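You operate a simulated robot arm through the tools that you are given. There is no shell and no other tool. Be economical: measure what you need, move in short steps, check, and stop when the job is done.

You are at the controls of a simulated two-armed robot. One attempt, no reset.

TASK
Put one of the white bottles from the top of the blue bench on the top shelf of the orange rack. Stack the 70 mm blue block from the top of the blue bench on top of the 60 mm blue block. Count the round bottles on the second shelf from the bottom of the blue rack, then put as many of the amber tall bottles from the second shelf from the bottom of the blue rack on the third shelf from the bottom of the blue rack. Fetch the purple crate and set it on the second shelf from the bottom of the orange rack. Take the green nozzle and leave it on top of the green mats box. Close the door of the white bench. Put the red brush on the top of the white bench away on the trough cover by the crusher. Take the purple block on the third shelf from the bottom of the teal rack and put it away on the top of the grey shelf at the end of the line. Take the C blue worm screw from the second shelf from the bottom of the teal rack and put it on the bottom shelf of the teal rack. Put the blue sponge from the third shelf from the bottom of the teal rack on the second shelf from the bottom of the blue rack. Do these in any order. Set down upright: white bottle, amber tall bottle, green nozzle.
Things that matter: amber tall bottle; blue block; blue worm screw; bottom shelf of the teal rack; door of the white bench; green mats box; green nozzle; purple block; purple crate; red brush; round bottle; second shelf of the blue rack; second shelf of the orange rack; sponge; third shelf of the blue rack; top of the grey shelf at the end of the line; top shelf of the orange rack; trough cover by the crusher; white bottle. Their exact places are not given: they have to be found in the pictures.

Only the result counts: the job must be done as asked and must still hold three seconds after the hand-in. Knocking over, shifting, dropping, spilling or breaking anything else fails it. Lids that push on must go on centred and level and be pressed home; caps that screw on are set level and turned clockwise until they are tight.

THE ROBOT
Two 6-joint arms with two-finger parallel grippers on one trunk, on a base that drives. Base frame: it is fixed to the floor where the robot stands at the start and does not move with it; the origin is under the middle of the robot, x ahead of it, y to its left, z up. Readings come in mm, degrees, newtons and seconds.
The left shoulder is at the start at [80, 216, 1571], the right one opposite. With the tool pointing down near the work surface each hand reaches from about 100 to 560 mm from the robot's upright axis, wherever it stands, measured 20 degrees to its own side. Places, roughly: amber tall bottle [1000, -1000, 750]; blue block [500, 250, 750]; blue worm screw [-1000, -2500, 750]; bottom shelf of the teal rack [-1400, -2600, 300]; door of the white bench [100, 7900, 500]; green mats box [1000, -1750, 1250]; green nozzle (4x4x6 cm) [600, -1800, 700]; purple block [-750, -2750, 1250]; purple crate [750, -1500, 1250]; red brush (12x5x10 cm) [500, 7200, 900]; round bottle [1000, -500, 750]; second shelf of the blue rack [800, -700, 700]; second shelf of the orange rack [800, -1700, 700]; sponge [-1250, -2750, 1250]; third shelf of the blue rack [800, -700, 1200]; top of the grey shelf at the end of the line [-3200, 8400, 700]; top shelf of the orange rack [800, -1700, 1600]; trough cover by the crusher [-4100, 7700, 500]; white bottle [750, 250, 750]. Payload 3.43 kg a hand.
Tool frame (each hand has its own): the origin (TCP) lies between the finger pads and is the grasp point; the fingertips stand 30 mm ahead of it; z points along the fingers, y is the line along which they close. Largest opening 94 mm; finger width 28, thickness 10; the body of the gripper, 50 by 96 mm, starts 55 mm behind the TCP.
Orientation is that of the tool frame in the base frame, as [roll, pitch, yaw] about the fixed x, y, z axes, in that order (R = Rz(yaw) Ry(pitch) Rx(roll)). With the fingers straight down and closing along the base's y, the tool's x points along the base's -x, its y along +y and its z along -z.

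THE INTERFACE
- The arms move only by the tool jog_arm. It takes "left_moves", "right_moves" or both (then of equal length, played together; a hand with none holds still); each is one flat list of numbers, 7 for each row, row after row: the finger opening in cm, from 0 to 9.4, then the shift along the base's x, y, z in cm, then the turn, a rotation vector about the base's x, y, z in degrees. In form: [grip, dx, dy, dz, rx, ry, rz, grip, dx, dy, dz, rx, ry, rz, ...]. A call has 1 to 8 rows; each row is the pose to reach, as a shift and turn from the pose commanded when the call began. Each row takes 0.2 s and may step no farther than 50 mm and 8.6 degrees from the row before; otherwise, or with a gripper value out of range, the whole call is refused. A pose out of reach is approached as far as the arm can. The call stops where the force on the tool passes 40 N (or 10 N more than at its start, if that is more) or the arm is blocked; 0.2 s more then pass. The fingers move at their own pace (about 72 mm/s each) and stop on an object; they squeeze with about 33 N. The grip force told is the motor's: it shows also when the fingers shut on nothing. Time passes only in rows, and 0.2 s behind the last, so rows that repeat a pose let the fingers close. The reply holds the time, the measured pose of the TCP, the force on the tool along the base axes, the opening and the grip force, in the units named above and with some noise, with the torque about the TCP (base axes, N m) and any sound that the robot's microphone picked up, and new pictures: "pictures" is both (left out), scene, wrist or none (wrist: the cameras of the hands that moved).
- Cameras (640 x 400 px; columns grow to the right, rows downward): "scene" is now at [94, -8.8, 1710]; the picture's right is [-0.14, -0.99, 0.00], its down [-0.89, 0.13, -0.44] and it looks along [0.44, -0.06, -0.90] (base axes); focal length 275 px, centre (320, 200). "left" rides on the left gripper at [76, -14, -103] in its tool frame; the picture's right is [0.18, 0.98, 0.00], its down [-0.75, 0.14, -0.64] and it looks along [-0.63, 0.12, 0.77] (tool axes); focal length 243 px, centre (320, 200). "right" rides on the right gripper at [76, 14, -102] in its tool frame; the picture's right is [-0.18, 0.98, 0.00], its down [-0.75, -0.14, -0.64] and it looks along [-0.63, -0.12, 0.77] (tool axes); focal length 243 px, centre (320, 200).
- lift_body(by): slides the trunk up (or, below 0, down) by that many mm; the arms and the scene camera ride with it, the base frame stays. It gives what a move gives, with no picture.
- drive_base(legs): drives the robot by 1 to 6 legs, each [ahead, left, turn to the left] in mm, mm and degrees, along the robot's own axes; the way and the turn of a leg run together, so that a leg with both is an arc; at most 1500 mm and 180 degrees a leg. The arms and the cameras ride along, it lands a little off, and it stops where it bumps. It gives what a move gives, and a new picture of the scene camera.
- pan_tilt(pan, tilt): turns the head with the scene camera to pan (to the left, within 86 degrees either way) and tilt (down, from -29 to 69), counted from straight ahead of the robot. It gives what a move gives, and a new picture of the scene camera.
- probe_pixels(camera, pixels): for up to 12 pixels [column, row] of the newest picture of that camera ("zoom" is the newest enlarged one), the place [x, y, z] in the base frame of the surface seen there, good to about 2 mm. No time passes.
- inspect(camera, box): a new picture of the part [left, top, right, bottom] of that camera's present view, enlarged. No time passes.
- sign_off(): hands the job in; it is judged then, once.

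Work in short steps. Measure before you move; look again where a grasp or a placing could have gone wrong, and mend it. You have 371 turns and 360 pictures in all, those below and enlarged ones among them. Open the grippers and draw the arms clear of the work before you hand the job in, unless the task says otherwise; then end with one line.

The tools are called as name(argument=value, ...) on one line, values as JSON. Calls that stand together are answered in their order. jog_arm: Moves the arms, as the interface text tells. Its arguments: {"type":"object","properties":{"left_moves":{"type":"array"},"right_moves":{"type":"array"},"pictures":{"type":"string","enum":["both","scene","wrist","none"]}},"required":[]} The other tools are called the same way: lift_body (by) slides the trunk up or down; drive_base (legs) drives the base; pan_tilt (pan, tilt) turns the head that bears the scene camera; probe_pixels (camera, pixels) gives the place of the surface under pixels of a picture; inspect (camera, box) takes an enlarged picture of a part of a camera's view; sign_off () hands the job in.

At the start:

```text
time: 0.0
left_position: [538.7, 273.9, 1001.2]
left_tcp_rot: [-180.0, 0.0, 180.0]
left_ft_force: [1.0, -0.1, 0.2]
left_wrist_torque: [-0.03, -0.02, -0.02]
left_width: 94.0
left_grip_force: 0.1
right_position: [404.6, -220.5, 1000.2]
right_tcp_rot: [-180.0, 0.0, 180.0]
right_ft_force: [0.2, -0.5, 0.3]
right_wrist_torque: [0.0, -0.01, 0.02]
right_width: 94.0
right_grip_force: 0.1
trunk travel left (down, up): [-801.0, 39.0]
robot x, y, heading: [1.7, 2.7, -0.0]
head pan, tilt: [-8.1, 63.6]
```

scene: 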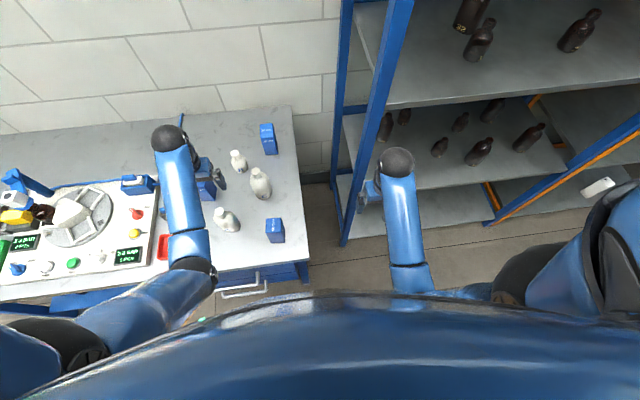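
right: 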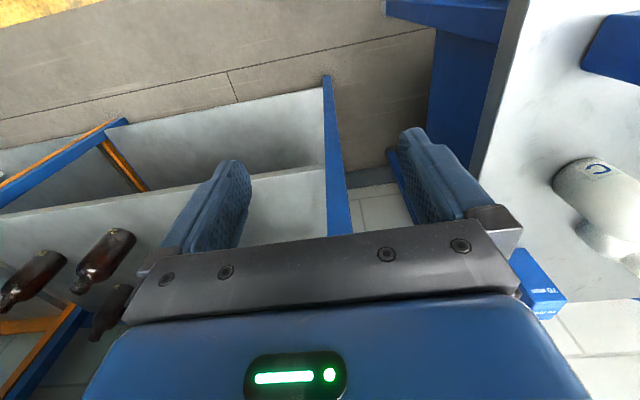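
left: 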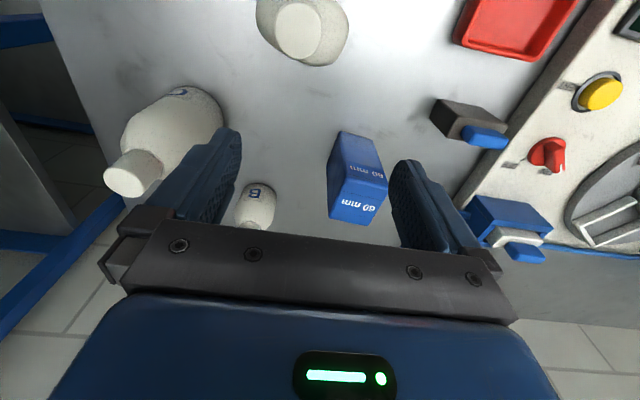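

The scene picture shows the blue bench with blocks near (268,138), (205,180), (275,230) and white bottles near (238,160), (260,183), (226,220). I enlarge the bench and probe them.

inspect(camera="scene", box=[120, 100, 320, 260])

inspect(camera="scene", box=[340, 0, 640, 240])

probe_pixels(camera="scene", pixels=[[267, 128], [269, 145], [274, 222], [275, 236], [237, 155], [259, 175], [221, 214], [205, 180], [290, 200], [300, 120], [295, 260], [240, 130]])

```text
2.50 times, centred on (220, 180) of scene
```

zoom: 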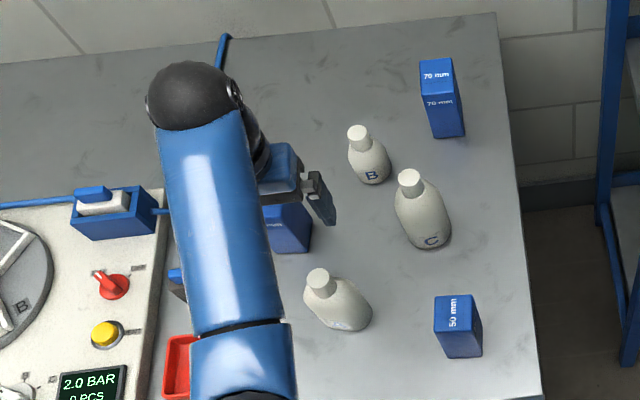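

```text
1.67 times, centred on (490, 120) of scene
```

zoom: 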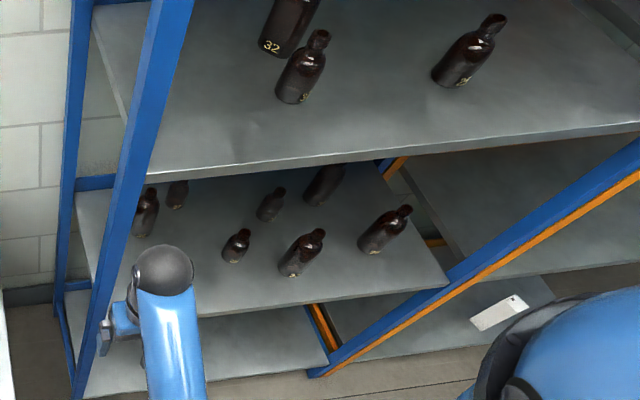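

```text
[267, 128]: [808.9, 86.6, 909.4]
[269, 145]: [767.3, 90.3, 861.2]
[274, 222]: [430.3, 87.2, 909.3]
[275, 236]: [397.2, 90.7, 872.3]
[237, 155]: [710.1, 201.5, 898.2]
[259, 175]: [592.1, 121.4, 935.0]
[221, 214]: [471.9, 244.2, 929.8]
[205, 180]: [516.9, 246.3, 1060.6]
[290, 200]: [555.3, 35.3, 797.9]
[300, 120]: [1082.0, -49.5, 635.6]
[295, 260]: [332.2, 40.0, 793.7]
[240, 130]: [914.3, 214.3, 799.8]
```

The 70 mm block stands at about (790,88), the bench top is at z≈799, and the 60 mm block is in the left wrist view at (355,178). I measure them closely.

probe_pixels(camera="left", pixels=[[341, 133], [372, 138], [330, 195], [330, 215], [372, 220], [387, 182], [360, 185], [290, 30], [160, 135], [255, 200]])

inspect(camera="scene", box=[225, 110, 305, 160])

```text
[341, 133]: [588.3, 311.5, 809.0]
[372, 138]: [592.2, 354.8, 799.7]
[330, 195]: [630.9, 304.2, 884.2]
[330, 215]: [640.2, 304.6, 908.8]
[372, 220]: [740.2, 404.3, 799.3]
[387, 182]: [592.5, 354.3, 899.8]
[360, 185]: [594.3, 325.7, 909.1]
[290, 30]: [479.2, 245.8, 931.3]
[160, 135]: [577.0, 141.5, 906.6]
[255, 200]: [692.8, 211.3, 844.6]
```

```text
8.00 times, centred on (265, 135) of scene
```

zoom: 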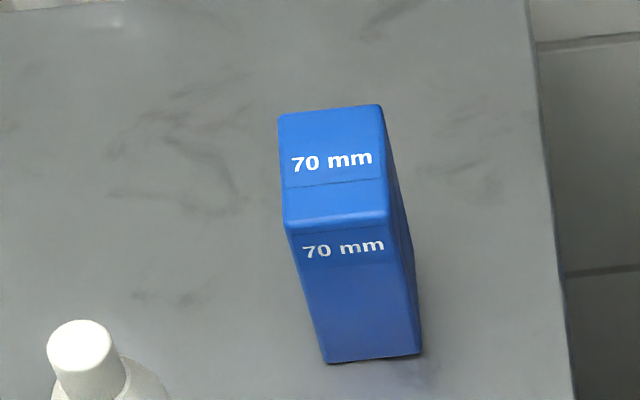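

probe_pixels(camera="zoom", pixels=[[282, 118], [376, 108], [290, 222], [384, 214], [322, 355], [410, 350], [330, 160], [85, 333]])

probe_pixels(camera="left", pixels=[[335, 200], [340, 180], [350, 215], [380, 190], [375, 208], [345, 150], [378, 160]])

```text
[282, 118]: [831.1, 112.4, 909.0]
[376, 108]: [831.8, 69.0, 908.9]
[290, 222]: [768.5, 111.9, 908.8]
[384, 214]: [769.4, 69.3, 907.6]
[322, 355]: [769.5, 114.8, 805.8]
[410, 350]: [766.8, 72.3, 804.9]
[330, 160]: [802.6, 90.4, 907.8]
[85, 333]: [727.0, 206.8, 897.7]
```

```text
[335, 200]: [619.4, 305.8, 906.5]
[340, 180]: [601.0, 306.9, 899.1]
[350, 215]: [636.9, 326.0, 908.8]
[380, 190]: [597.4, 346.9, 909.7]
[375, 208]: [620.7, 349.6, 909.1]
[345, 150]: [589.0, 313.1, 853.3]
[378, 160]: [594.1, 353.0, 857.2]
```

The 70 mm block is centred near (800,91), 70×48×110 mm; the 60 mm block near (621,330), turned about -5°. I raise both arms so that the trunk can come down for more forward reach.

jog_arm(left_moves=[9.4, 0, 0, 5, 0, 0, 0, 9.4, 0, 0, 10, 0, 0, 0, 9.4, 0, 0, 15, 0, 0, 0, 9.4, 0, 0, 20, 0, 0, 0, 9.4, 0, 0, 25, 0, 0, 0, 9.4, 0, 0, 30, 0, 0, 0], right_moves=[9.4, 0, 0, 5, 0, 0, 0, 9.4, 0, 0, 10, 0, 0, 0, 9.4, 0, 0, 15, 0, 0, 0, 9.4, 0, 0, 20, 0, 0, 0, 9.4, 0, 0, 25, 0, 0, 0, 9.4, 0, 0, 30, 0, 0, 0], pictures="none")

lift_body(by=-300)

pan_tilt(pan=0, tilt=50)

```text
time: 1.4
left_position: [672.8, 294.1, 1149.2]
left_tcp_rot: [-180.0, -0.1, -179.9]
left_ft_force: [-0.6, 0.2, 0.6]
left_wrist_torque: [-0.01, 0.0, -0.01]
left_width: 94.1
left_grip_force: 0.1
left hand out of reach, approached as far as the arm can: row 1, 2, 3, 4, 5, 6
right_position: [406.3, -221.7, 1003.4]
right_tcp_rot: [180.0, 0.1, 180.0]
right_ft_force: [0.4, -1.0, 0.2]
right_wrist_torque: [-0.03, 0.05, -0.01]
right_width: 93.8
right_grip_force: 0.0
right hand out of reach, approached as far as the arm can: row 1, 2, 3, 4, 5, 6
trunk travel left (down, up): [-801.0, 39.0]
robot x, y, heading: [-0.7, 1.8, -0.3]
head pan, tilt: [-8.1, 63.6]
```

```text
time: 4.4
left_position: [670.5, 295.3, 862.6]
left_tcp_rot: [179.8, 1.0, -179.9]
left_ft_force: [0.9, 0.6, 0.0]
left_wrist_torque: [-0.03, 0.01, -0.02]
left_width: 93.9
left_grip_force: 0.1
right_position: [401.8, -221.9, 706.4]
right_tcp_rot: [179.9, 0.4, -179.9]
right_ft_force: [0.2, 0.4, -0.6]
right_wrist_torque: [0.03, -0.02, 0.0]
right_width: 93.8
right_grip_force: 0.1
trunk travel left (down, up): [-501.0, 339.0]
robot x, y, heading: [-3.5, 2.0, 0.0]
head pan, tilt: [-8.1, 63.6]
```

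```text
time: 5.2
left_position: [669.2, 293.9, 861.1]
left_tcp_rot: [179.7, 1.1, -180.0]
left_ft_force: [0.5, -0.6, 0.5]
left_wrist_torque: [0.01, 0.01, -0.02]
left_width: 94.1
left_grip_force: 0.1
right_position: [400.4, -221.7, 705.7]
right_tcp_rot: [179.8, 0.5, 179.9]
right_ft_force: [0.2, 0.8, -0.3]
right_wrist_torque: [0.03, 0.01, 0.01]
right_width: 93.8
right_grip_force: 0.0
trunk travel left (down, up): [-501.0, 339.0]
robot x, y, heading: [5.9, -1.4, 0.1]
head pan, tilt: [0.0, 50.0]
```

scene: 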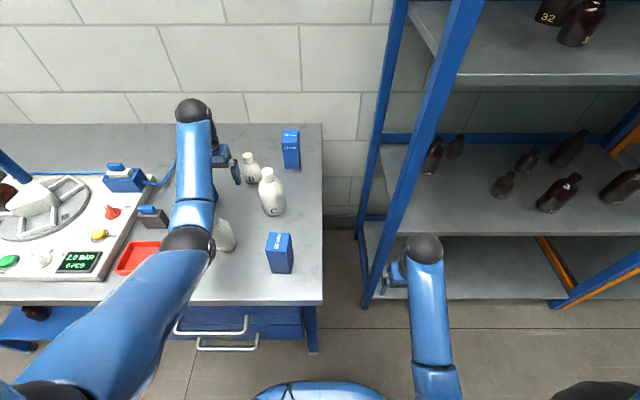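

The arms refused to go higher under the high trunk, so the left hand is now low at (669,294,861), close beside the 60 mm block. I try a small straight rise of the left hand with a picture.

jog_arm(left_moves=[9.4, 0, 0, 2, 0, 0, 0], pictures="both")

```text
time: 5.6
left_position: [680.2, 292.4, 859.7]
left_tcp_rot: [-180.0, -0.3, 179.9]
left_ft_force: [0.3, 0.2, -0.5]
left_wrist_torque: [-0.01, -0.01, 0.01]
left_width: 93.8
left_grip_force: 0.0
left hand out of reach, approached as far as the arm can: row 1
right_position: [404.7, -222.5, 701.8]
right_tcp_rot: [-180.0, 0.2, -179.9]
right_ft_force: [-0.3, 0.6, 1.1]
right_wrist_torque: [-0.01, 0.0, 0.04]
right_width: 94.1
right_grip_force: 0.1
trunk travel left (down, up): [-501.0, 339.0]
robot x, y, heading: [-1.3, -2.1, -0.2]
head pan, tilt: [0.0, 50.0]
```

scene: 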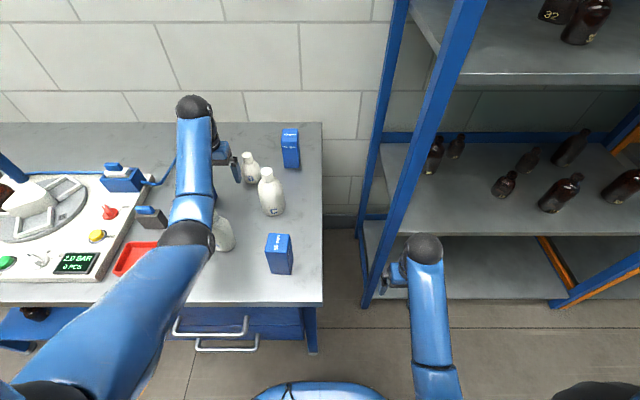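
left: 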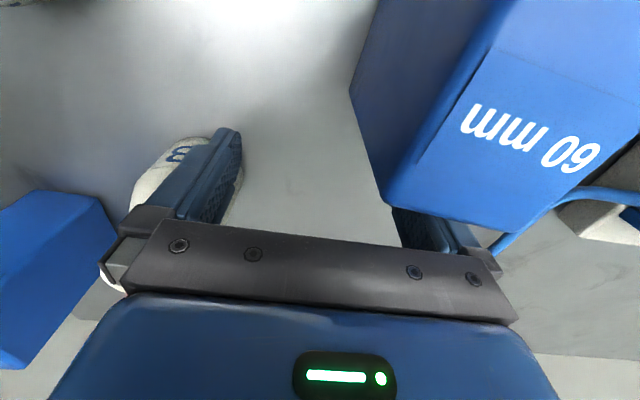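

The left hand is beside the 60 mm block with nothing touching (forces ~0). The trunk itself works as a vertical axis, so I raise it by 150 mm to bring the fingers above everything.

lift_body(by=160)

jog_arm(left_moves=[9.4, 3, -4, -2, 0, 0, 0, 9.4, 5, -8, -2, 0, 0, 0, 9.4, 8, -12, -2, 0, 0, 0, 9.4, 10, -16, -2, 0, 0, 0, 9.4, 12, -20, -2, 0, 0, 0], pictures="both")

```text
time: 7.4
left_position: [681.5, 294.0, 1022.4]
left_tcp_rot: [-179.9, 0.1, 180.0]
left_ft_force: [0.5, 0.0, 0.2]
left_wrist_torque: [-0.02, -0.03, 0.04]
left_width: 94.1
left_grip_force: 0.1
right_position: [405.3, -221.2, 863.2]
right_tcp_rot: [179.9, 0.3, -180.0]
right_ft_force: [-0.1, 0.0, 0.4]
right_wrist_torque: [0.02, -0.01, -0.01]
right_width: 94.0
right_grip_force: 0.0
trunk travel left (down, up): [-661.0, 179.0]
robot x, y, heading: [1.5, -0.7, -0.3]
head pan, tilt: [0.0, 50.0]
```

```text
refused: row 1 steps farther than a row can; nothing moved
```

The hand is at (681,294,1022). I repeat the sideways move with shorter steps.

jog_arm(left_moves=[9.4, 2, -3.5, -1, 0, 0, 0, 9.4, 4, -7, -2, 0, 0, 0, 9.4, 6, -10.5, -2, 0, 0, 0, 9.4, 8, -14, -2, 0, 0, 0, 9.4, 10, -17.5, -2, 0, 0, 0, 9.4, 12, -20.2, -2, 0, 0, 0], pictures="both")

```text
time: 8.8
left_position: [744.0, 101.4, 1010.2]
left_tcp_rot: [180.0, 0.1, 180.0]
left_ft_force: [0.1, 0.8, 0.1]
left_wrist_torque: [0.0, 0.02, -0.02]
left_width: 94.0
left_grip_force: 0.1
left hand out of reach, approached as far as the arm can: row 4, 5, 6
right_position: [405.1, -220.9, 863.4]
right_tcp_rot: [180.0, 0.3, 179.9]
right_ft_force: [-0.1, 0.3, -0.2]
right_wrist_torque: [-0.02, -0.01, -0.01]
right_width: 93.8
right_grip_force: 0.1
trunk travel left (down, up): [-661.0, 179.0]
robot x, y, heading: [3.4, -4.2, 0.2]
head pan, tilt: [0.0, 50.0]
```

scene: 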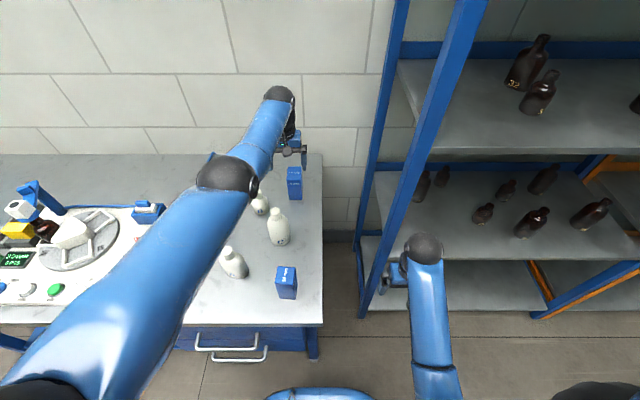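
left: 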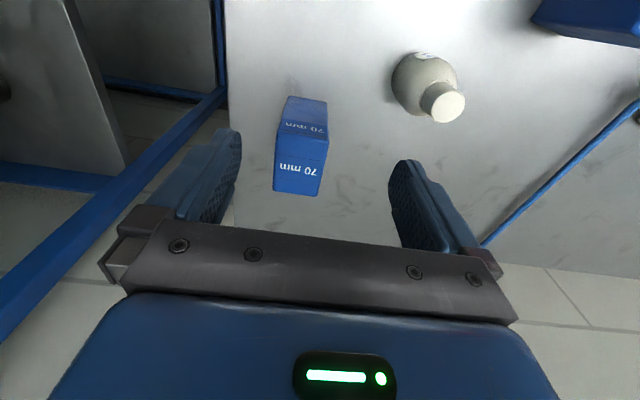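

The left hand reaches x=744 at most here; the block is at x=800. I check the bench front and the rack posts before driving ahead a bit.

probe_pixels(camera="scene", pixels=[[300, 322], [200, 335], [230, 360], [365, 312], [395, 200], [440, 110], [560, 290], [480, 260], [620, 240], [600, 150]])

drive_base(legs=[[70, 0, 0]])

```text
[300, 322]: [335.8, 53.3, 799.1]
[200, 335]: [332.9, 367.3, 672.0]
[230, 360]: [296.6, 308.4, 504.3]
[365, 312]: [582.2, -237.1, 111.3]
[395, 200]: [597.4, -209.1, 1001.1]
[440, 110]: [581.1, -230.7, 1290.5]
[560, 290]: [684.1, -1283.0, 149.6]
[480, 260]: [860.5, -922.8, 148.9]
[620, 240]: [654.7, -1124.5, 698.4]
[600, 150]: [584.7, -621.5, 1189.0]
```

```text
time: 9.8
left_position: [806.3, 102.7, 1016.7]
left_tcp_rot: [180.0, 0.5, 179.9]
left_ft_force: [-1.5, -0.8, -0.2]
left_wrist_torque: [0.01, -0.04, 0.01]
left_width: 94.1
left_grip_force: 0.0
right_position: [469.2, -220.5, 866.1]
right_tcp_rot: [-180.0, 0.4, -179.9]
right_ft_force: [0.1, -0.2, 0.2]
right_wrist_torque: [-0.02, -0.04, -0.02]
right_width: 94.2
right_grip_force: 0.0
trunk travel left (down, up): [-661.0, 179.0]
robot x, y, heading: [69.2, 1.5, 0.2]
head pan, tilt: [0.0, 50.0]
```

scene: 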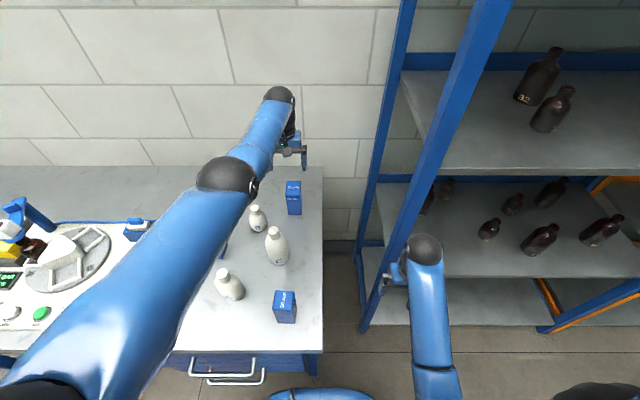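

Now the hand is at (806,103); the block at (800,91). I centre over it and lower with the trunk to a grasp height of about 870.

jog_arm(left_moves=[9.4, -0.6, -1.1, 0, 0, 0, 0, 9.4, -0.6, -1.1, 0, 0, 0, 0], pictures="none")

lift_body(by=-80)

inspect(camera="left", box=[0, 0, 640, 400])

```text
time: 10.4
left_position: [802.9, 91.7, 1014.2]
left_tcp_rot: [-180.0, 0.2, -180.0]
left_ft_force: [0.0, -0.2, 0.4]
left_wrist_torque: [0.02, -0.01, -0.01]
left_width: 94.2
left_grip_force: 0.0
right_position: [471.2, -221.3, 864.0]
right_tcp_rot: [-179.9, 0.2, -179.9]
right_ft_force: [0.9, 0.6, 0.6]
right_wrist_torque: [-0.01, -0.02, -0.02]
right_width: 94.0
right_grip_force: 0.2
trunk travel left (down, up): [-661.0, 179.0]
robot x, y, heading: [69.3, 1.0, -0.1]
head pan, tilt: [0.0, 50.0]
```

```text
time: 11.6
left_position: [806.4, 91.2, 931.6]
left_tcp_rot: [179.9, 0.1, -179.9]
left_ft_force: [-0.1, -0.2, -0.6]
left_wrist_torque: [0.0, 0.0, -0.02]
left_width: 94.1
left_grip_force: 0.0
right_position: [474.0, -220.4, 783.7]
right_tcp_rot: [179.9, 0.2, -179.9]
right_ft_force: [0.3, -0.1, 0.4]
right_wrist_torque: [0.04, 0.01, 0.01]
right_width: 93.6
right_grip_force: 0.1
trunk travel left (down, up): [-581.0, 259.0]
robot x, y, heading: [69.0, -3.0, -0.0]
head pan, tilt: [0.0, 50.0]
```

```text
1.00 times, centred on (320, 200) of left (not enlarged: the box is as wide or as high as the picture)
```

zoom: 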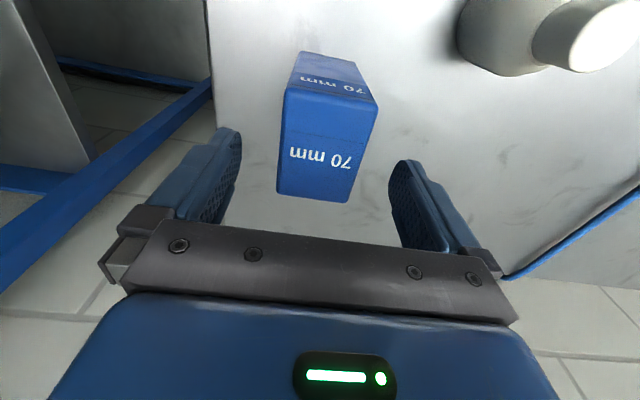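

The block sits between the fingers. I lower the rest of the way and close.

lift_body(by=-62)

jog_arm(left_moves=[3, -0.4, 0, 0, 0, 0, 0, 3, -0.4, 0, 0, 0, 0, 0, 3, -0.4, 0, 0, 0, 0, 0], pictures="none")

```text
time: 12.6
left_position: [805.1, 91.4, 870.5]
left_tcp_rot: [180.0, 0.1, 180.0]
left_ft_force: [-0.2, -0.3, 0.9]
left_wrist_torque: [-0.01, 0.01, -0.04]
left_width: 93.9
left_grip_force: 0.1
right_position: [472.9, -221.1, 720.4]
right_tcp_rot: [-180.0, 0.1, -179.9]
right_ft_force: [0.1, -0.9, 1.2]
right_wrist_torque: [-0.01, 0.0, 0.0]
right_width: 93.8
right_grip_force: 0.0
trunk travel left (down, up): [-519.0, 321.0]
robot x, y, heading: [70.1, -6.3, 0.2]
head pan, tilt: [0.0, 50.0]
```

```text
time: 13.4
left_position: [801.7, 92.2, 867.9]
left_tcp_rot: [-179.9, 0.1, -179.9]
left_ft_force: [-0.4, -1.0, 0.2]
left_wrist_torque: [0.02, -0.01, -0.01]
left_width: 54.0
left_grip_force: 32.9
right_position: [473.8, -220.9, 720.2]
right_tcp_rot: [179.9, 0.2, -179.9]
right_ft_force: [-0.1, -0.5, -0.2]
right_wrist_torque: [-0.02, 0.01, -0.02]
right_width: 94.0
right_grip_force: 0.0
trunk travel left (down, up): [-519.0, 321.0]
robot x, y, heading: [72.2, 2.3, -0.1]
head pan, tilt: [0.0, 50.0]
```

Gripped at 54 mm width. I lift with the trunk by 160 mm, then back the base off 130 mm to keep the arm in its comfortable range.

lift_body(by=160)

drive_base(legs=[[-130, 0, 0]])

```text
time: 15.2
left_position: [803.3, 91.1, 1029.6]
left_tcp_rot: [-179.9, 0.2, 179.9]
left_ft_force: [0.2, 0.5, -2.4]
left_wrist_torque: [-0.01, 0.01, -0.03]
left_width: 54.1
left_grip_force: 32.9
right_position: [473.7, -221.3, 881.7]
right_tcp_rot: [-179.9, 0.2, -180.0]
right_ft_force: [-0.2, -0.2, 0.1]
right_wrist_torque: [0.03, 0.02, -0.03]
right_width: 93.6
right_grip_force: 0.1
trunk travel left (down, up): [-679.0, 161.0]
robot x, y, heading: [68.7, 1.1, -0.1]
head pan, tilt: [0.0, 50.0]
```

```text
time: 16.5
left_position: [675.7, 93.7, 1028.0]
left_tcp_rot: [180.0, -0.1, -179.9]
left_ft_force: [0.0, 1.0, -2.4]
left_wrist_torque: [0.0, 0.03, -0.04]
left_width: 54.3
left_grip_force: 32.4
right_position: [348.3, -220.0, 880.4]
right_tcp_rot: [-179.9, -0.1, -179.8]
right_ft_force: [0.5, -0.2, 0.9]
right_wrist_torque: [-0.03, 0.02, -0.03]
right_width: 94.2
right_grip_force: 0.1
trunk travel left (down, up): [-679.0, 161.0]
robot x, y, heading: [-59.5, 1.2, 0.0]
head pan, tilt: [0.0, 50.0]
```

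scene: 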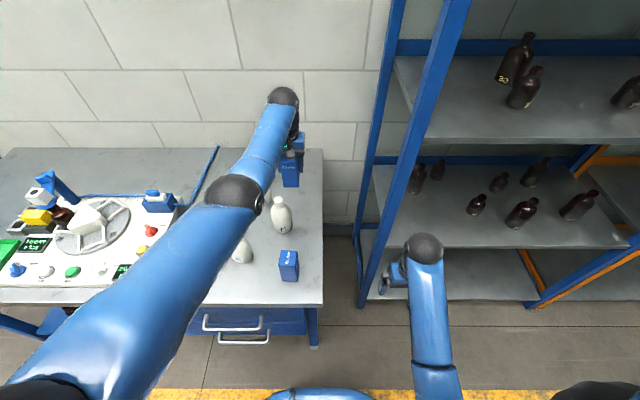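

The block is held at (676,94,1028). I move it over the 60 mm block at (621,330).

jog_arm(left_moves=[3, -1.1, 4.7, 0, 0, 0, -1, 3, -2.2, 9.4, 0, 0, 0, -2, 3, -3.3, 14.2, 0, 0, 0, -3, 3, -4.4, 18.9, 0, 0, 0, -4, 3, -5.4, 23.6, 0, 0, 0, -5, 3, -5.4, 23.6, 0, 0, 0, -5], pictures="wrist")

```text
time: 17.9
left_position: [620.5, 329.3, 1027.7]
left_tcp_rot: [179.9, 0.0, 175.1]
left_ft_force: [-0.2, 0.2, -3.9]
left_wrist_torque: [0.0, -0.03, 0.03]
left_width: 54.1
left_grip_force: 32.9
right_position: [345.1, -221.4, 881.2]
right_tcp_rot: [-180.0, 0.2, -179.8]
right_ft_force: [-0.4, 0.0, 0.4]
right_wrist_torque: [-0.01, 0.01, 0.01]
right_width: 94.0
right_grip_force: 0.0
trunk travel left (down, up): [-679.0, 161.0]
robot x, y, heading: [-59.3, -1.1, 0.3]
head pan, tilt: [0.0, 50.0]
```

left: 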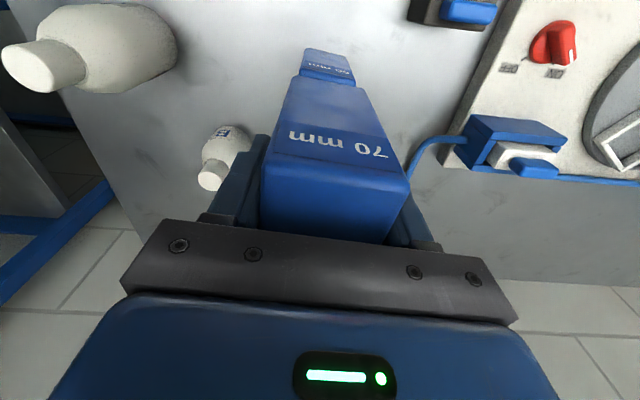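

Both blocks line up in the wrist view. I lower with the trunk in two steps until contact.

lift_body(by=-44)

inspect(camera="left", box=[220, 20, 460, 170])

probe_pixels(camera="zoom", pixels=[[265, 60], [280, 90], [290, 130], [300, 180]])

```text
time: 18.8
left_position: [619.6, 330.3, 982.8]
left_tcp_rot: [-179.9, 0.1, 175.0]
left_ft_force: [0.3, -0.5, -2.7]
left_wrist_torque: [0.04, -0.03, -0.01]
left_width: 54.1
left_grip_force: 33.3
right_position: [346.0, -220.6, 837.9]
right_tcp_rot: [-179.9, 0.2, -179.8]
right_ft_force: [0.0, 0.5, 0.4]
right_wrist_torque: [0.02, 0.0, 0.0]
right_width: 94.0
right_grip_force: 0.1
trunk travel left (down, up): [-635.0, 205.0]
robot x, y, heading: [-60.5, -0.0, 0.2]
head pan, tilt: [0.0, 50.0]
```

```text
2.67 times, centred on (340, 95) of left
```

zoom: 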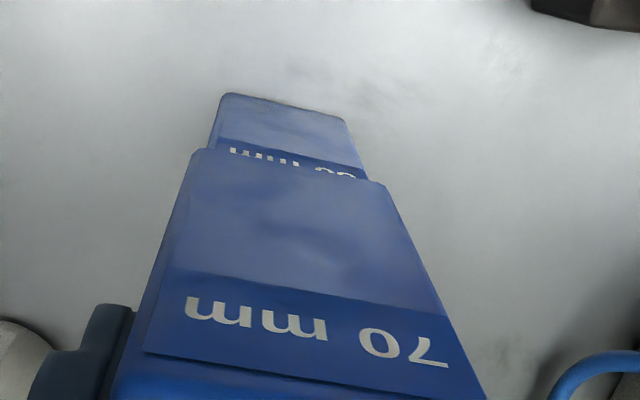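

```text
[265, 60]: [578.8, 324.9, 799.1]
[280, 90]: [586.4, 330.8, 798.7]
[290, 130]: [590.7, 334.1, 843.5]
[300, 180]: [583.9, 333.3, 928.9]
```

Faces are at x=591 (lower) and 584 (upper), as expected for centred blocks. I lower a little more and watch the force.

lift_body(by=-4)

lift_body(by=-2)

```text
time: 19.3
left_position: [620.5, 328.8, 979.8]
left_tcp_rot: [-180.0, 0.2, 175.2]
left_ft_force: [0.2, 0.1, 0.1]
left_wrist_torque: [0.01, 0.07, 0.03]
left_width: 54.2
left_grip_force: 33.4
right_position: [345.0, -220.3, 833.6]
right_tcp_rot: [-179.9, 0.2, -179.8]
right_ft_force: [0.4, -0.7, 0.7]
right_wrist_torque: [0.0, -0.04, -0.01]
right_width: 94.1
right_grip_force: 0.0
trunk travel left (down, up): [-631.0, 209.0]
robot x, y, heading: [-63.4, 0.3, 0.5]
head pan, tilt: [0.0, 50.0]
```

```text
time: 19.8
left_position: [619.3, 329.0, 978.2]
left_tcp_rot: [179.9, 0.3, 175.2]
left_ft_force: [1.0, 0.8, 9.5]
left_wrist_torque: [0.02, 0.29, -0.01]
left_width: 54.1
left_grip_force: 32.7
right_position: [344.0, -219.8, 831.9]
right_tcp_rot: [179.9, 0.3, -179.8]
right_ft_force: [0.4, 1.5, 0.7]
right_wrist_torque: [0.02, -0.02, 0.0]
right_width: 94.0
right_grip_force: 0.1
trunk travel left (down, up): [-629.0, 211.0]
robot x, y, heading: [-62.7, 0.3, -0.1]
head pan, tilt: [0.0, 50.0]
```

Contact at 9.5 N. I open the fingers and rise 110 mm with the trunk.

jog_arm(left_moves=[6.5, 0, 0, 0, 0, 0, 0, 9.4, 0, 0, 0, 0, 0, 0, 9.4, 0, 0, 0, 0, 0, 0], pictures="none")

lift_body(by=110)

inspect(camera="left", box=[0, 0, 640, 400])

```text
time: 20.6
left_position: [619.7, 329.6, 975.8]
left_tcp_rot: [-180.0, 0.1, 175.1]
left_ft_force: [-0.4, 0.8, 1.4]
left_wrist_torque: [-0.02, 0.03, 0.0]
left_width: 94.0
left_grip_force: 0.0
right_position: [346.0, -220.1, 830.9]
right_tcp_rot: [-179.9, 0.1, -179.7]
right_ft_force: [0.5, -0.4, 0.3]
right_wrist_torque: [-0.01, 0.02, 0.01]
right_width: 94.1
right_grip_force: 0.0
trunk travel left (down, up): [-629.0, 211.0]
robot x, y, heading: [-57.6, -2.0, 0.0]
head pan, tilt: [0.0, 50.0]
```

```text
time: 22.1
left_position: [620.0, 328.7, 1086.9]
left_tcp_rot: [-180.0, 0.1, 175.1]
left_ft_force: [-0.6, 0.2, 0.1]
left_wrist_torque: [-0.02, 0.02, -0.01]
left_width: 93.8
left_grip_force: 0.0
right_position: [345.3, -219.9, 940.4]
right_tcp_rot: [-179.9, 0.2, -179.8]
right_ft_force: [-0.1, 0.7, -0.5]
right_wrist_torque: [0.02, -0.01, -0.02]
right_width: 93.7
right_grip_force: 0.1
trunk travel left (down, up): [-739.0, 101.0]
robot x, y, heading: [-63.1, -1.1, 0.0]
head pan, tilt: [0.0, 50.0]
```

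```text
1.00 times, centred on (320, 200) of left (not enlarged: the box is as wide or as high as the picture)
```

zoom: 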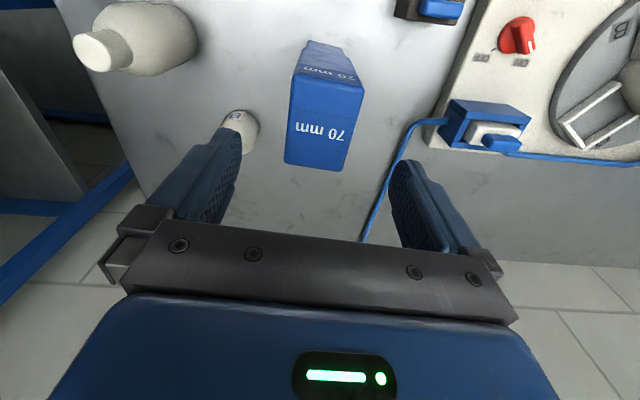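

The blocks are stacked. Now I pitch the left hand forward (to about 45°) in place, which should free the upward range, and look at the scene again.

jog_arm(left_moves=[9.4, 0, 0, 1, 0, -8, 0, 9.4, 0, 0, 2, 0, -16, 0, 9.4, 0, 0, 3, 0, -24, 0, 9.4, 0, 0, 4, 0, -32, 0, 9.4, 0, 0, 4, 0, -40, 0, 9.4, 0, 0, 4, 0, -45, 0], pictures="both")

```text
time: 23.4
left_position: [620.0, 329.3, 1126.9]
left_tcp_rot: [175.2, 44.9, 173.2]
left_ft_force: [-0.8, 0.9, 0.0]
left_wrist_torque: [0.01, -0.01, 0.01]
left_width: 94.1
left_grip_force: 0.1
right_position: [345.1, -219.5, 940.4]
right_tcp_rot: [-179.9, 0.1, -179.8]
right_ft_force: [-0.1, 0.5, -0.3]
right_wrist_torque: [0.01, 0.0, 0.0]
right_width: 93.9
right_grip_force: 0.0
trunk travel left (down, up): [-739.0, 101.0]
robot x, y, heading: [-63.7, 1.5, 0.1]
head pan, tilt: [0.0, 50.0]
```

scene: 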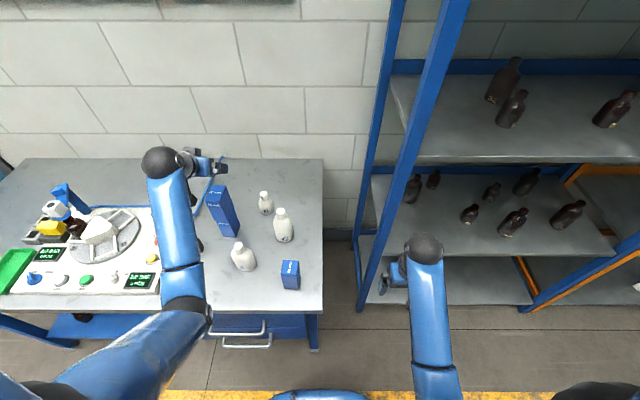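
left: 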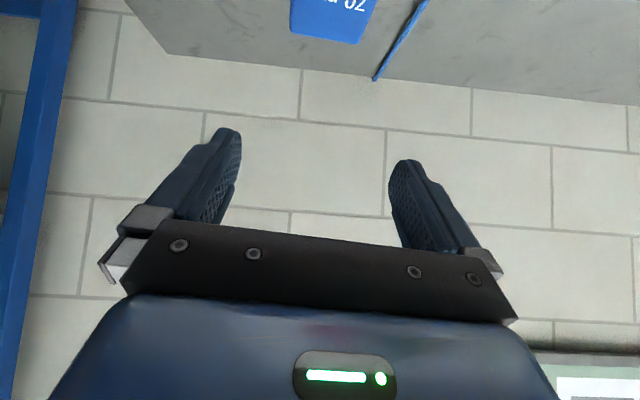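

Pitching works, and the bottle nearest me is at (243,256). I enlarge it and measure.

inspect(camera="scene", box=[215, 180, 315, 300])

probe_pixels(camera="scene", pixels=[[238, 244], [234, 260], [244, 260], [253, 260], [244, 268], [235, 250], [250, 250], [241, 248]])

```text
3.33 times, centred on (265, 240) of scene
```

zoom: 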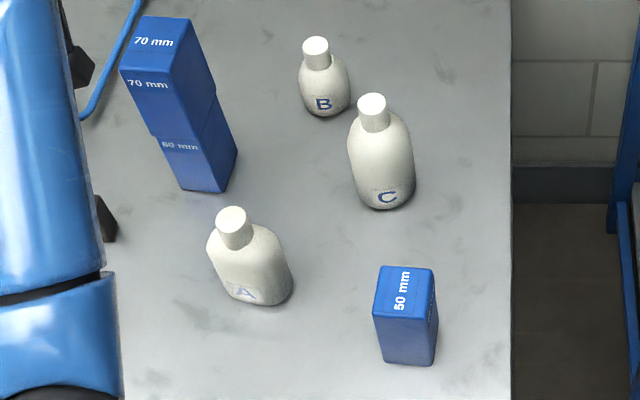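

```text
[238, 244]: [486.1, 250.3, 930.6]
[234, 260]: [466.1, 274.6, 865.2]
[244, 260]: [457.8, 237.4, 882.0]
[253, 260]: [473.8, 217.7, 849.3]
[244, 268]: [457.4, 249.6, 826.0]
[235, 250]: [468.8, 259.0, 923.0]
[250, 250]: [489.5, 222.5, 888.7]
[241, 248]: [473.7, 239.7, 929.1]
```

probe_pixels(camera="zoom", pixels=[[217, 218], [249, 218], [233, 209], [233, 228], [213, 260], [288, 265], [250, 270], [245, 295], [222, 225], [250, 240], [270, 250], [212, 240]])

```text
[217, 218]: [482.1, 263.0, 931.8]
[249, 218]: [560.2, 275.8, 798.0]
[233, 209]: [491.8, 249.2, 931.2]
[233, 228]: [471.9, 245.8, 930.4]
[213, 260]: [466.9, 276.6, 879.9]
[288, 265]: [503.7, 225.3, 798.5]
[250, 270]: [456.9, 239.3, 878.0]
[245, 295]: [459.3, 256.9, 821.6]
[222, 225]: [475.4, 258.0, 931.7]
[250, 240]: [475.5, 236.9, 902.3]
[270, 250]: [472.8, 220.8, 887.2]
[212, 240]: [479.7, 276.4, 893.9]
```

Bottle A's axis is near (484,248), radius about 31, height 131. I bring the left hand back in front of it at a 30° downward pitch.

jog_arm(left_moves=[9.4, -3.85, -1.15, -1, 0, -2, 1, 9.4, -7.7, -2.3, -2.5, 0, -4, 2, 9.4, -11.55, -3.45, -4.5, 0, -6, 3, 9.4, -15.4, -4.6, -6.5, 0, -8, 4, 9.4, -19.25, -5.75, -8.5, 0, -11, 5, 9.4, -23.1, -6.9, -10.5, 0, -13, 6, 9.4, -27, -8.1, -13, 0, -15, 6, 9.4, -27, -8.1, -13, 0, -15, 6], pictures="both")

```text
time: 25.2
left_position: [348.7, 248.4, 995.5]
left_tcp_rot: [173.1, 59.9, 177.5]
left_ft_force: [0.9, -1.1, -0.5]
left_wrist_torque: [0.01, 0.0, 0.0]
left_width: 94.3
left_grip_force: 0.1
right_position: [345.8, -220.5, 939.7]
right_tcp_rot: [-180.0, 0.2, -179.7]
right_ft_force: [0.0, 0.6, -0.3]
right_wrist_torque: [-0.04, 0.0, -0.03]
right_width: 94.1
right_grip_force: 0.1
trunk travel left (down, up): [-739.0, 101.0]
robot x, y, heading: [-59.6, 1.1, -0.2]
head pan, tilt: [0.0, 50.0]
```

scene: 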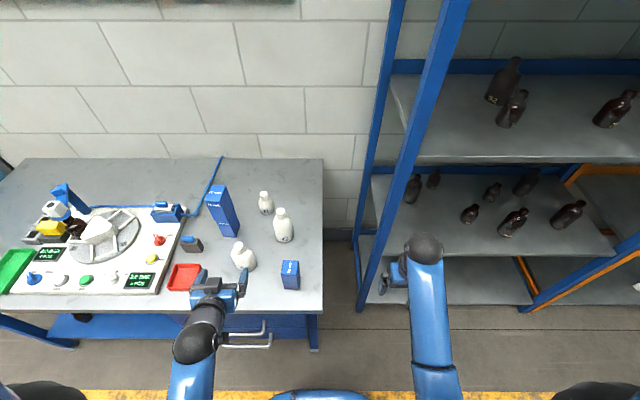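
left: 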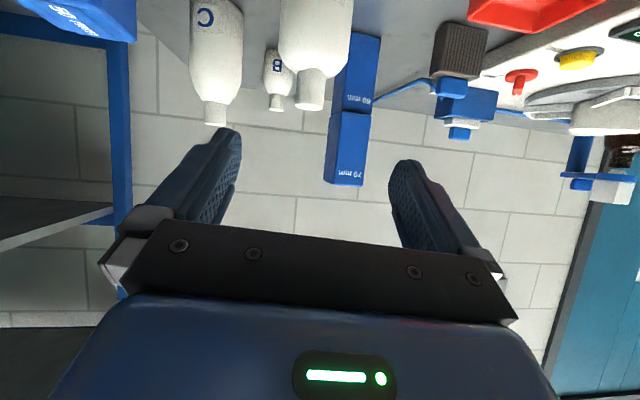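

The hand is in front of bottle A. I check the red tray at (185,277) for clearance before lowering.

probe_pixels(camera="scene", pixels=[[200, 265], [171, 289], [196, 277], [186, 277], [200, 240], [194, 250]])

```text
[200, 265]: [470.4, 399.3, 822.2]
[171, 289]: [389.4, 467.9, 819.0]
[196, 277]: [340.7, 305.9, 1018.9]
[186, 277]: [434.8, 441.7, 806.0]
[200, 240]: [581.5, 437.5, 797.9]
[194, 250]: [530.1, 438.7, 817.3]
```

The tray starts at y≈395, well clear. I lower to z≈865 and straighten the hand.

jog_arm(left_moves=[9.4, 0, 0, -4.4, -3.4, 0, -3.5, 9.4, 0, 0, -8.8, -3.4, 0, -3.5, 9.4, 0, 0, -13, -3.4, 0, -3.5, 9.4, 4, 0, -13, -3.4, 0, -3.5, 9.4, 6, 0, -13, -3.4, 0, -3.5, 9.4, 6, 0, -13, -3.4, 0, -3.5], pictures="wrist")

```text
time: 26.6
left_position: [407.2, 248.4, 867.4]
left_tcp_rot: [179.9, 60.0, 179.9]
left_ft_force: [0.1, -0.1, 0.0]
left_wrist_torque: [0.02, 0.02, 0.0]
left_width: 94.2
left_grip_force: 0.1
right_position: [344.4, -220.0, 941.0]
right_tcp_rot: [180.0, 0.3, -179.8]
right_ft_force: [0.4, 0.6, 0.1]
right_wrist_torque: [0.01, -0.01, 0.01]
right_width: 94.1
right_grip_force: 0.1
trunk travel left (down, up): [-739.0, 101.0]
robot x, y, heading: [-61.2, 1.6, -0.1]
head pan, tilt: [0.0, 50.0]
```

left: 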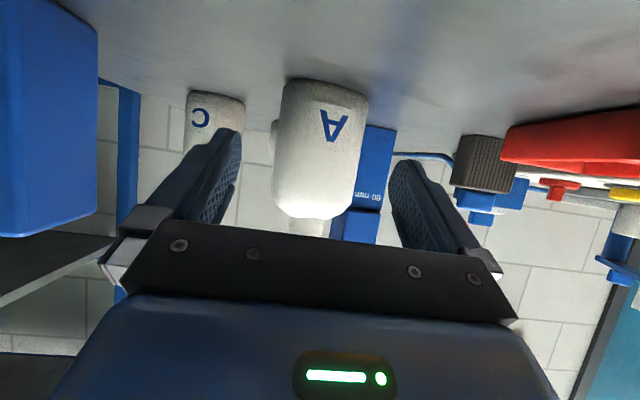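

The bottle lies between the fingers. I go 75 mm ahead and close.

jog_arm(left_moves=[9.4, 4, 0, -0.5, 0, 0, 0, 9.4, 7.6, 0, -0.7, 0, 0, 0, 4, 7.6, 0, -0.7, 0, 0, 0, 4, 7.6, 0, -0.7, 0, 0, 0, 4, 7.6, 0, -0.7, 0, 0, 0, 4, 7.6, 0, -0.7, 0, 0, 0], pictures="wrist")

```text
time: 28.1
left_position: [483.3, 248.1, 859.6]
left_tcp_rot: [179.9, 59.9, -180.0]
left_ft_force: [0.0, 0.0, -0.4]
left_wrist_torque: [-0.01, 0.01, 0.0]
left_width: 72.4
left_grip_force: 32.7
right_position: [344.3, -220.6, 941.1]
right_tcp_rot: [-179.9, 0.2, -179.8]
right_ft_force: [-0.2, 0.1, -0.6]
right_wrist_torque: [0.02, -0.04, -0.01]
right_width: 93.8
right_grip_force: 0.0
trunk travel left (down, up): [-739.0, 101.0]
robot x, y, heading: [-60.1, 1.6, 0.2]
head pan, tilt: [0.0, 50.0]
```

left: 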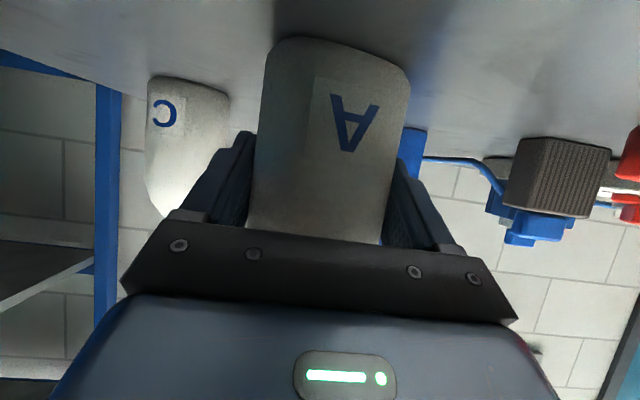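

Gripped at 72 mm, 61 mm above the bottle's foot. I lift with the trunk, then drive back and right toward the orange rack.

lift_body(by=100)

drive_base(legs=[[-350, 0, 0], [0, -900, 0], [0, -700, 0]])

pan_tilt(pan=0, tilt=25)

```text
time: 29.4
left_position: [483.7, 246.7, 959.3]
left_tcp_rot: [179.8, 59.9, -180.0]
left_ft_force: [0.1, 0.3, -1.8]
left_wrist_torque: [0.02, -0.03, -0.01]
left_width: 72.1
left_grip_force: 32.8
right_position: [345.5, -221.1, 1042.1]
right_tcp_rot: [-179.9, 0.2, -179.9]
right_ft_force: [0.7, 0.3, 0.4]
right_wrist_torque: [0.01, -0.02, 0.03]
right_width: 93.9
right_grip_force: 0.1
trunk travel left (down, up): [-839.0, 1.0]
robot x, y, heading: [-57.7, 1.2, 0.1]
head pan, tilt: [0.0, 50.0]
```

```text
time: 39.5
left_position: [138.9, -1356.7, 958.2]
left_tcp_rot: [-179.9, 59.8, -179.4]
left_ft_force: [-0.8, 0.1, -2.1]
left_wrist_torque: [-0.01, -0.01, 0.01]
left_width: 72.4
left_grip_force: 32.9
right_position: [4.2, -1825.1, 1041.4]
right_tcp_rot: [-179.9, 0.2, -179.4]
right_ft_force: [-0.2, -0.5, -0.3]
right_wrist_torque: [-0.01, -0.01, 0.02]
right_width: 94.2
right_grip_force: 0.0
trunk travel left (down, up): [-839.0, 1.0]
robot x, y, heading: [-402.4, -1612.9, 0.7]
head pan, tilt: [0.0, 50.0]
```

scene: 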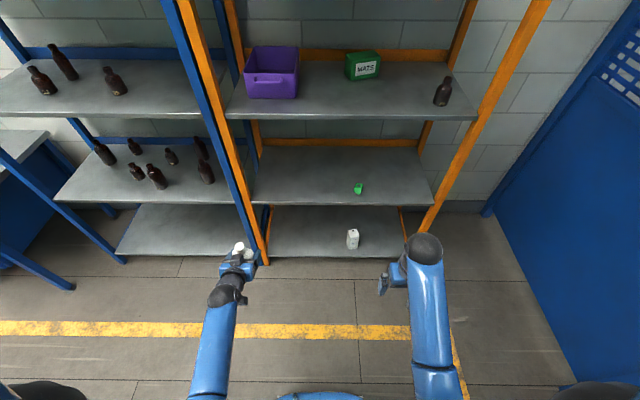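

```text
time: 40.4
left_position: [138.5, -1357.4, 959.4]
left_tcp_rot: [179.9, 59.8, -179.6]
left_ft_force: [0.7, -0.1, -2.2]
left_wrist_torque: [-0.03, -0.04, -0.04]
left_width: 72.2
left_grip_force: 33.0
right_position: [4.1, -1827.0, 1041.7]
right_tcp_rot: [180.0, 0.2, -179.4]
right_ft_force: [0.3, 0.4, 0.2]
right_wrist_torque: [-0.02, 0.0, 0.0]
right_width: 93.8
right_grip_force: 0.1
trunk travel left (down, up): [-839.0, 1.0]
robot x, y, heading: [-402.9, -1611.9, 0.7]
head pan, tilt: [0.0, 25.0]
```

scene: 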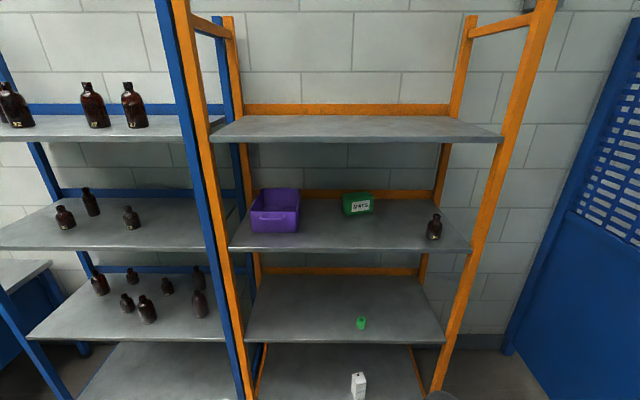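

The orange rack is fully in view: top shelf near row 128, third shelf with crate and mats box, second shelf with the nozzle at (361,323). I probe them all.

probe_pixels(camera="scene", pixels=[[230, 142], [490, 139], [270, 120], [350, 125], [240, 245], [465, 248], [260, 340], [440, 338], [361, 318], [362, 328], [358, 195], [435, 230]])

inspect(camera="scene", box=[220, 170, 460, 340])

inspect(camera="scene", box=[0, 170, 230, 340])

```text
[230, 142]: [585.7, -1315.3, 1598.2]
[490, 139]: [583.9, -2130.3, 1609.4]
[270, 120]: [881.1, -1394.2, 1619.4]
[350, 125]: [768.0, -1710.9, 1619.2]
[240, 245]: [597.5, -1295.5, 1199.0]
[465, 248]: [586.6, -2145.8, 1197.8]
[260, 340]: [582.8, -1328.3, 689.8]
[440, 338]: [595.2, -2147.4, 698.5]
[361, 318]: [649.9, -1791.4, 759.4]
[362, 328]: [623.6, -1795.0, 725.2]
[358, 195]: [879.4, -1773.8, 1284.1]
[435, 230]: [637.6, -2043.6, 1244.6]
```

```text
2.35 times, centred on (340, 255) of scene
```

zoom: 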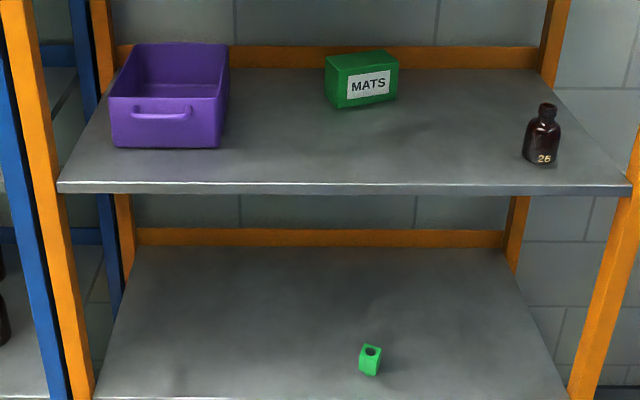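

```text
2.35 times, centred on (115, 255) of scene
```

zoom: 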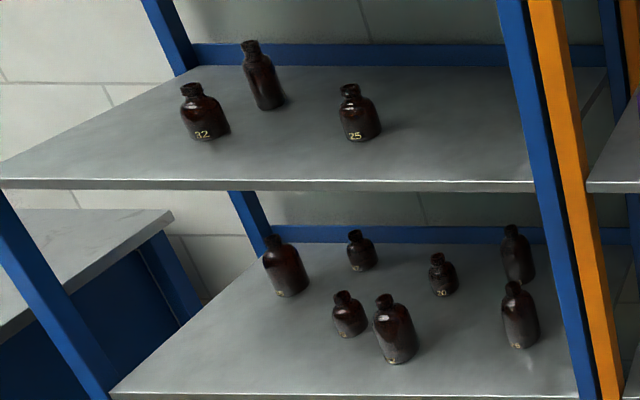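

The top shelf is at z≈1619, so the hand must reach z≈1682. With the trunk at the top, I raise the left arm in steps well in front of the rack.

jog_arm(left_moves=[4, 0, 0, 5, 0, 0, 0, 4, 0, 0, 10, 0, 0, 0, 4, 0, 0, 15, 0, 0, 0, 4, 0, 0, 20, 0, 0, 0, 4, 0, 0, 25, 0, 0, 0, 4, 0, 0, 30, 0, 0, 0, 4, 0, 0, 35, 0, 0, 0, 4, 0, 0, 40, 0, 0, 0], pictures="none")

```text
time: 42.2
left_position: [141.4, -1360.2, 1359.0]
left_tcp_rot: [179.9, 59.8, -179.6]
left_ft_force: [-0.3, -0.8, -2.4]
left_wrist_torque: [0.0, -0.04, 0.01]
left_width: 72.6
left_grip_force: 33.3
right_position: [5.2, -1826.3, 1040.8]
right_tcp_rot: [-180.0, 0.1, -179.4]
right_ft_force: [-1.1, -0.6, -0.6]
right_wrist_torque: [0.0, 0.02, 0.0]
right_width: 94.2
right_grip_force: 0.2
trunk travel left (down, up): [-839.0, 1.0]
robot x, y, heading: [-404.5, -1608.5, 0.6]
head pan, tilt: [0.0, 25.0]
```

Upward motion works. I continue to z≈1720.

jog_arm(left_moves=[4, 0, 0, 5, 0, 0, 0, 4, 0, 0, 10, 0, 0, 0, 4, 0, 0, 15, 0, 0, 0, 4, 0, 0, 20, 0, 0, 0, 4, 0, 0, 25, 0, 0, 0, 4, 0, 0, 30, 0, 0, 0, 4, 0, 0, 35, 0, 0, 0, 4, 0, 0, 37, 0, 0, 0], pictures="scene")

```text
time: 44.0
left_position: [275.3, -1339.4, 1707.4]
left_tcp_rot: [180.0, 60.3, -179.7]
left_ft_force: [0.4, 0.3, -2.0]
left_wrist_torque: [-0.02, -0.04, 0.01]
left_width: 72.1
left_grip_force: 33.3
left hand out of reach, approached as far as the arm can: row 2, 3, 4, 5, 6, 7, 8
right_position: [3.1, -1825.9, 1042.0]
right_tcp_rot: [-180.0, 0.3, -179.4]
right_ft_force: [0.8, -0.2, 0.0]
right_wrist_torque: [0.0, 0.01, -0.02]
right_width: 93.8
right_grip_force: 0.1
trunk travel left (down, up): [-839.0, 1.0]
robot x, y, heading: [-402.1, -1608.4, 0.4]
head pan, tilt: [0.0, 25.0]
```

scene: 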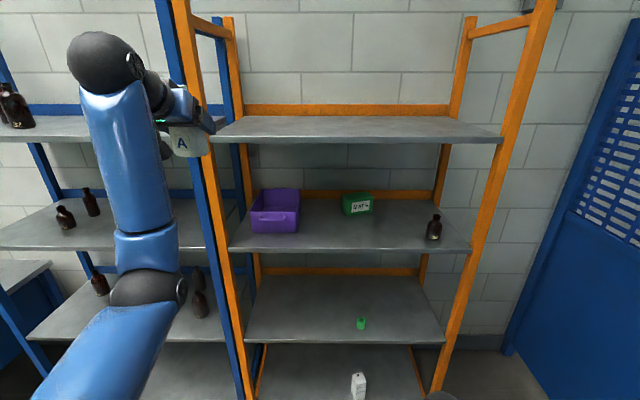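

The hand holds at z≈1707 and rel. reach 677 mm, with the bottle foot at about 1646, above the 1619 shelf. I shift right 260 mm and drive ahead toward the shelf.

drive_base(legs=[[0, -260, 0], [230, 0, 0]])

```text
time: 47.2
left_position: [501.3, -1603.1, 1709.3]
left_tcp_rot: [180.0, 60.4, -179.7]
left_ft_force: [-0.8, -0.6, -1.7]
left_wrist_torque: [-0.02, -0.02, -0.03]
left_width: 72.0
left_grip_force: 32.9
right_position: [229.8, -2090.2, 1042.3]
right_tcp_rot: [-179.9, 0.5, -179.6]
right_ft_force: [-0.1, 0.6, 0.5]
right_wrist_torque: [0.0, -0.02, -0.04]
right_width: 93.8
right_grip_force: 0.1
trunk travel left (down, up): [-839.0, 1.0]
robot x, y, heading: [-172.4, -1874.7, 0.2]
head pan, tilt: [0.0, 25.0]
```

scene: 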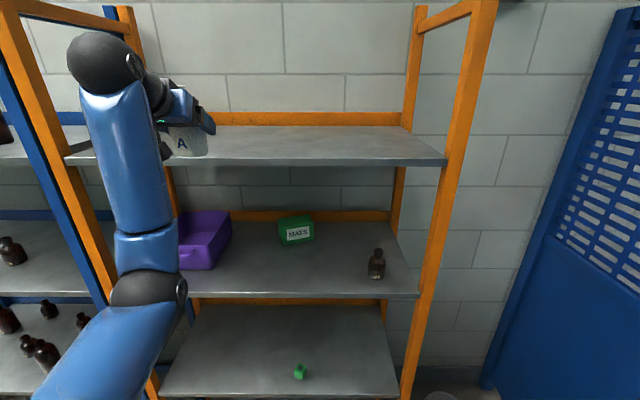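

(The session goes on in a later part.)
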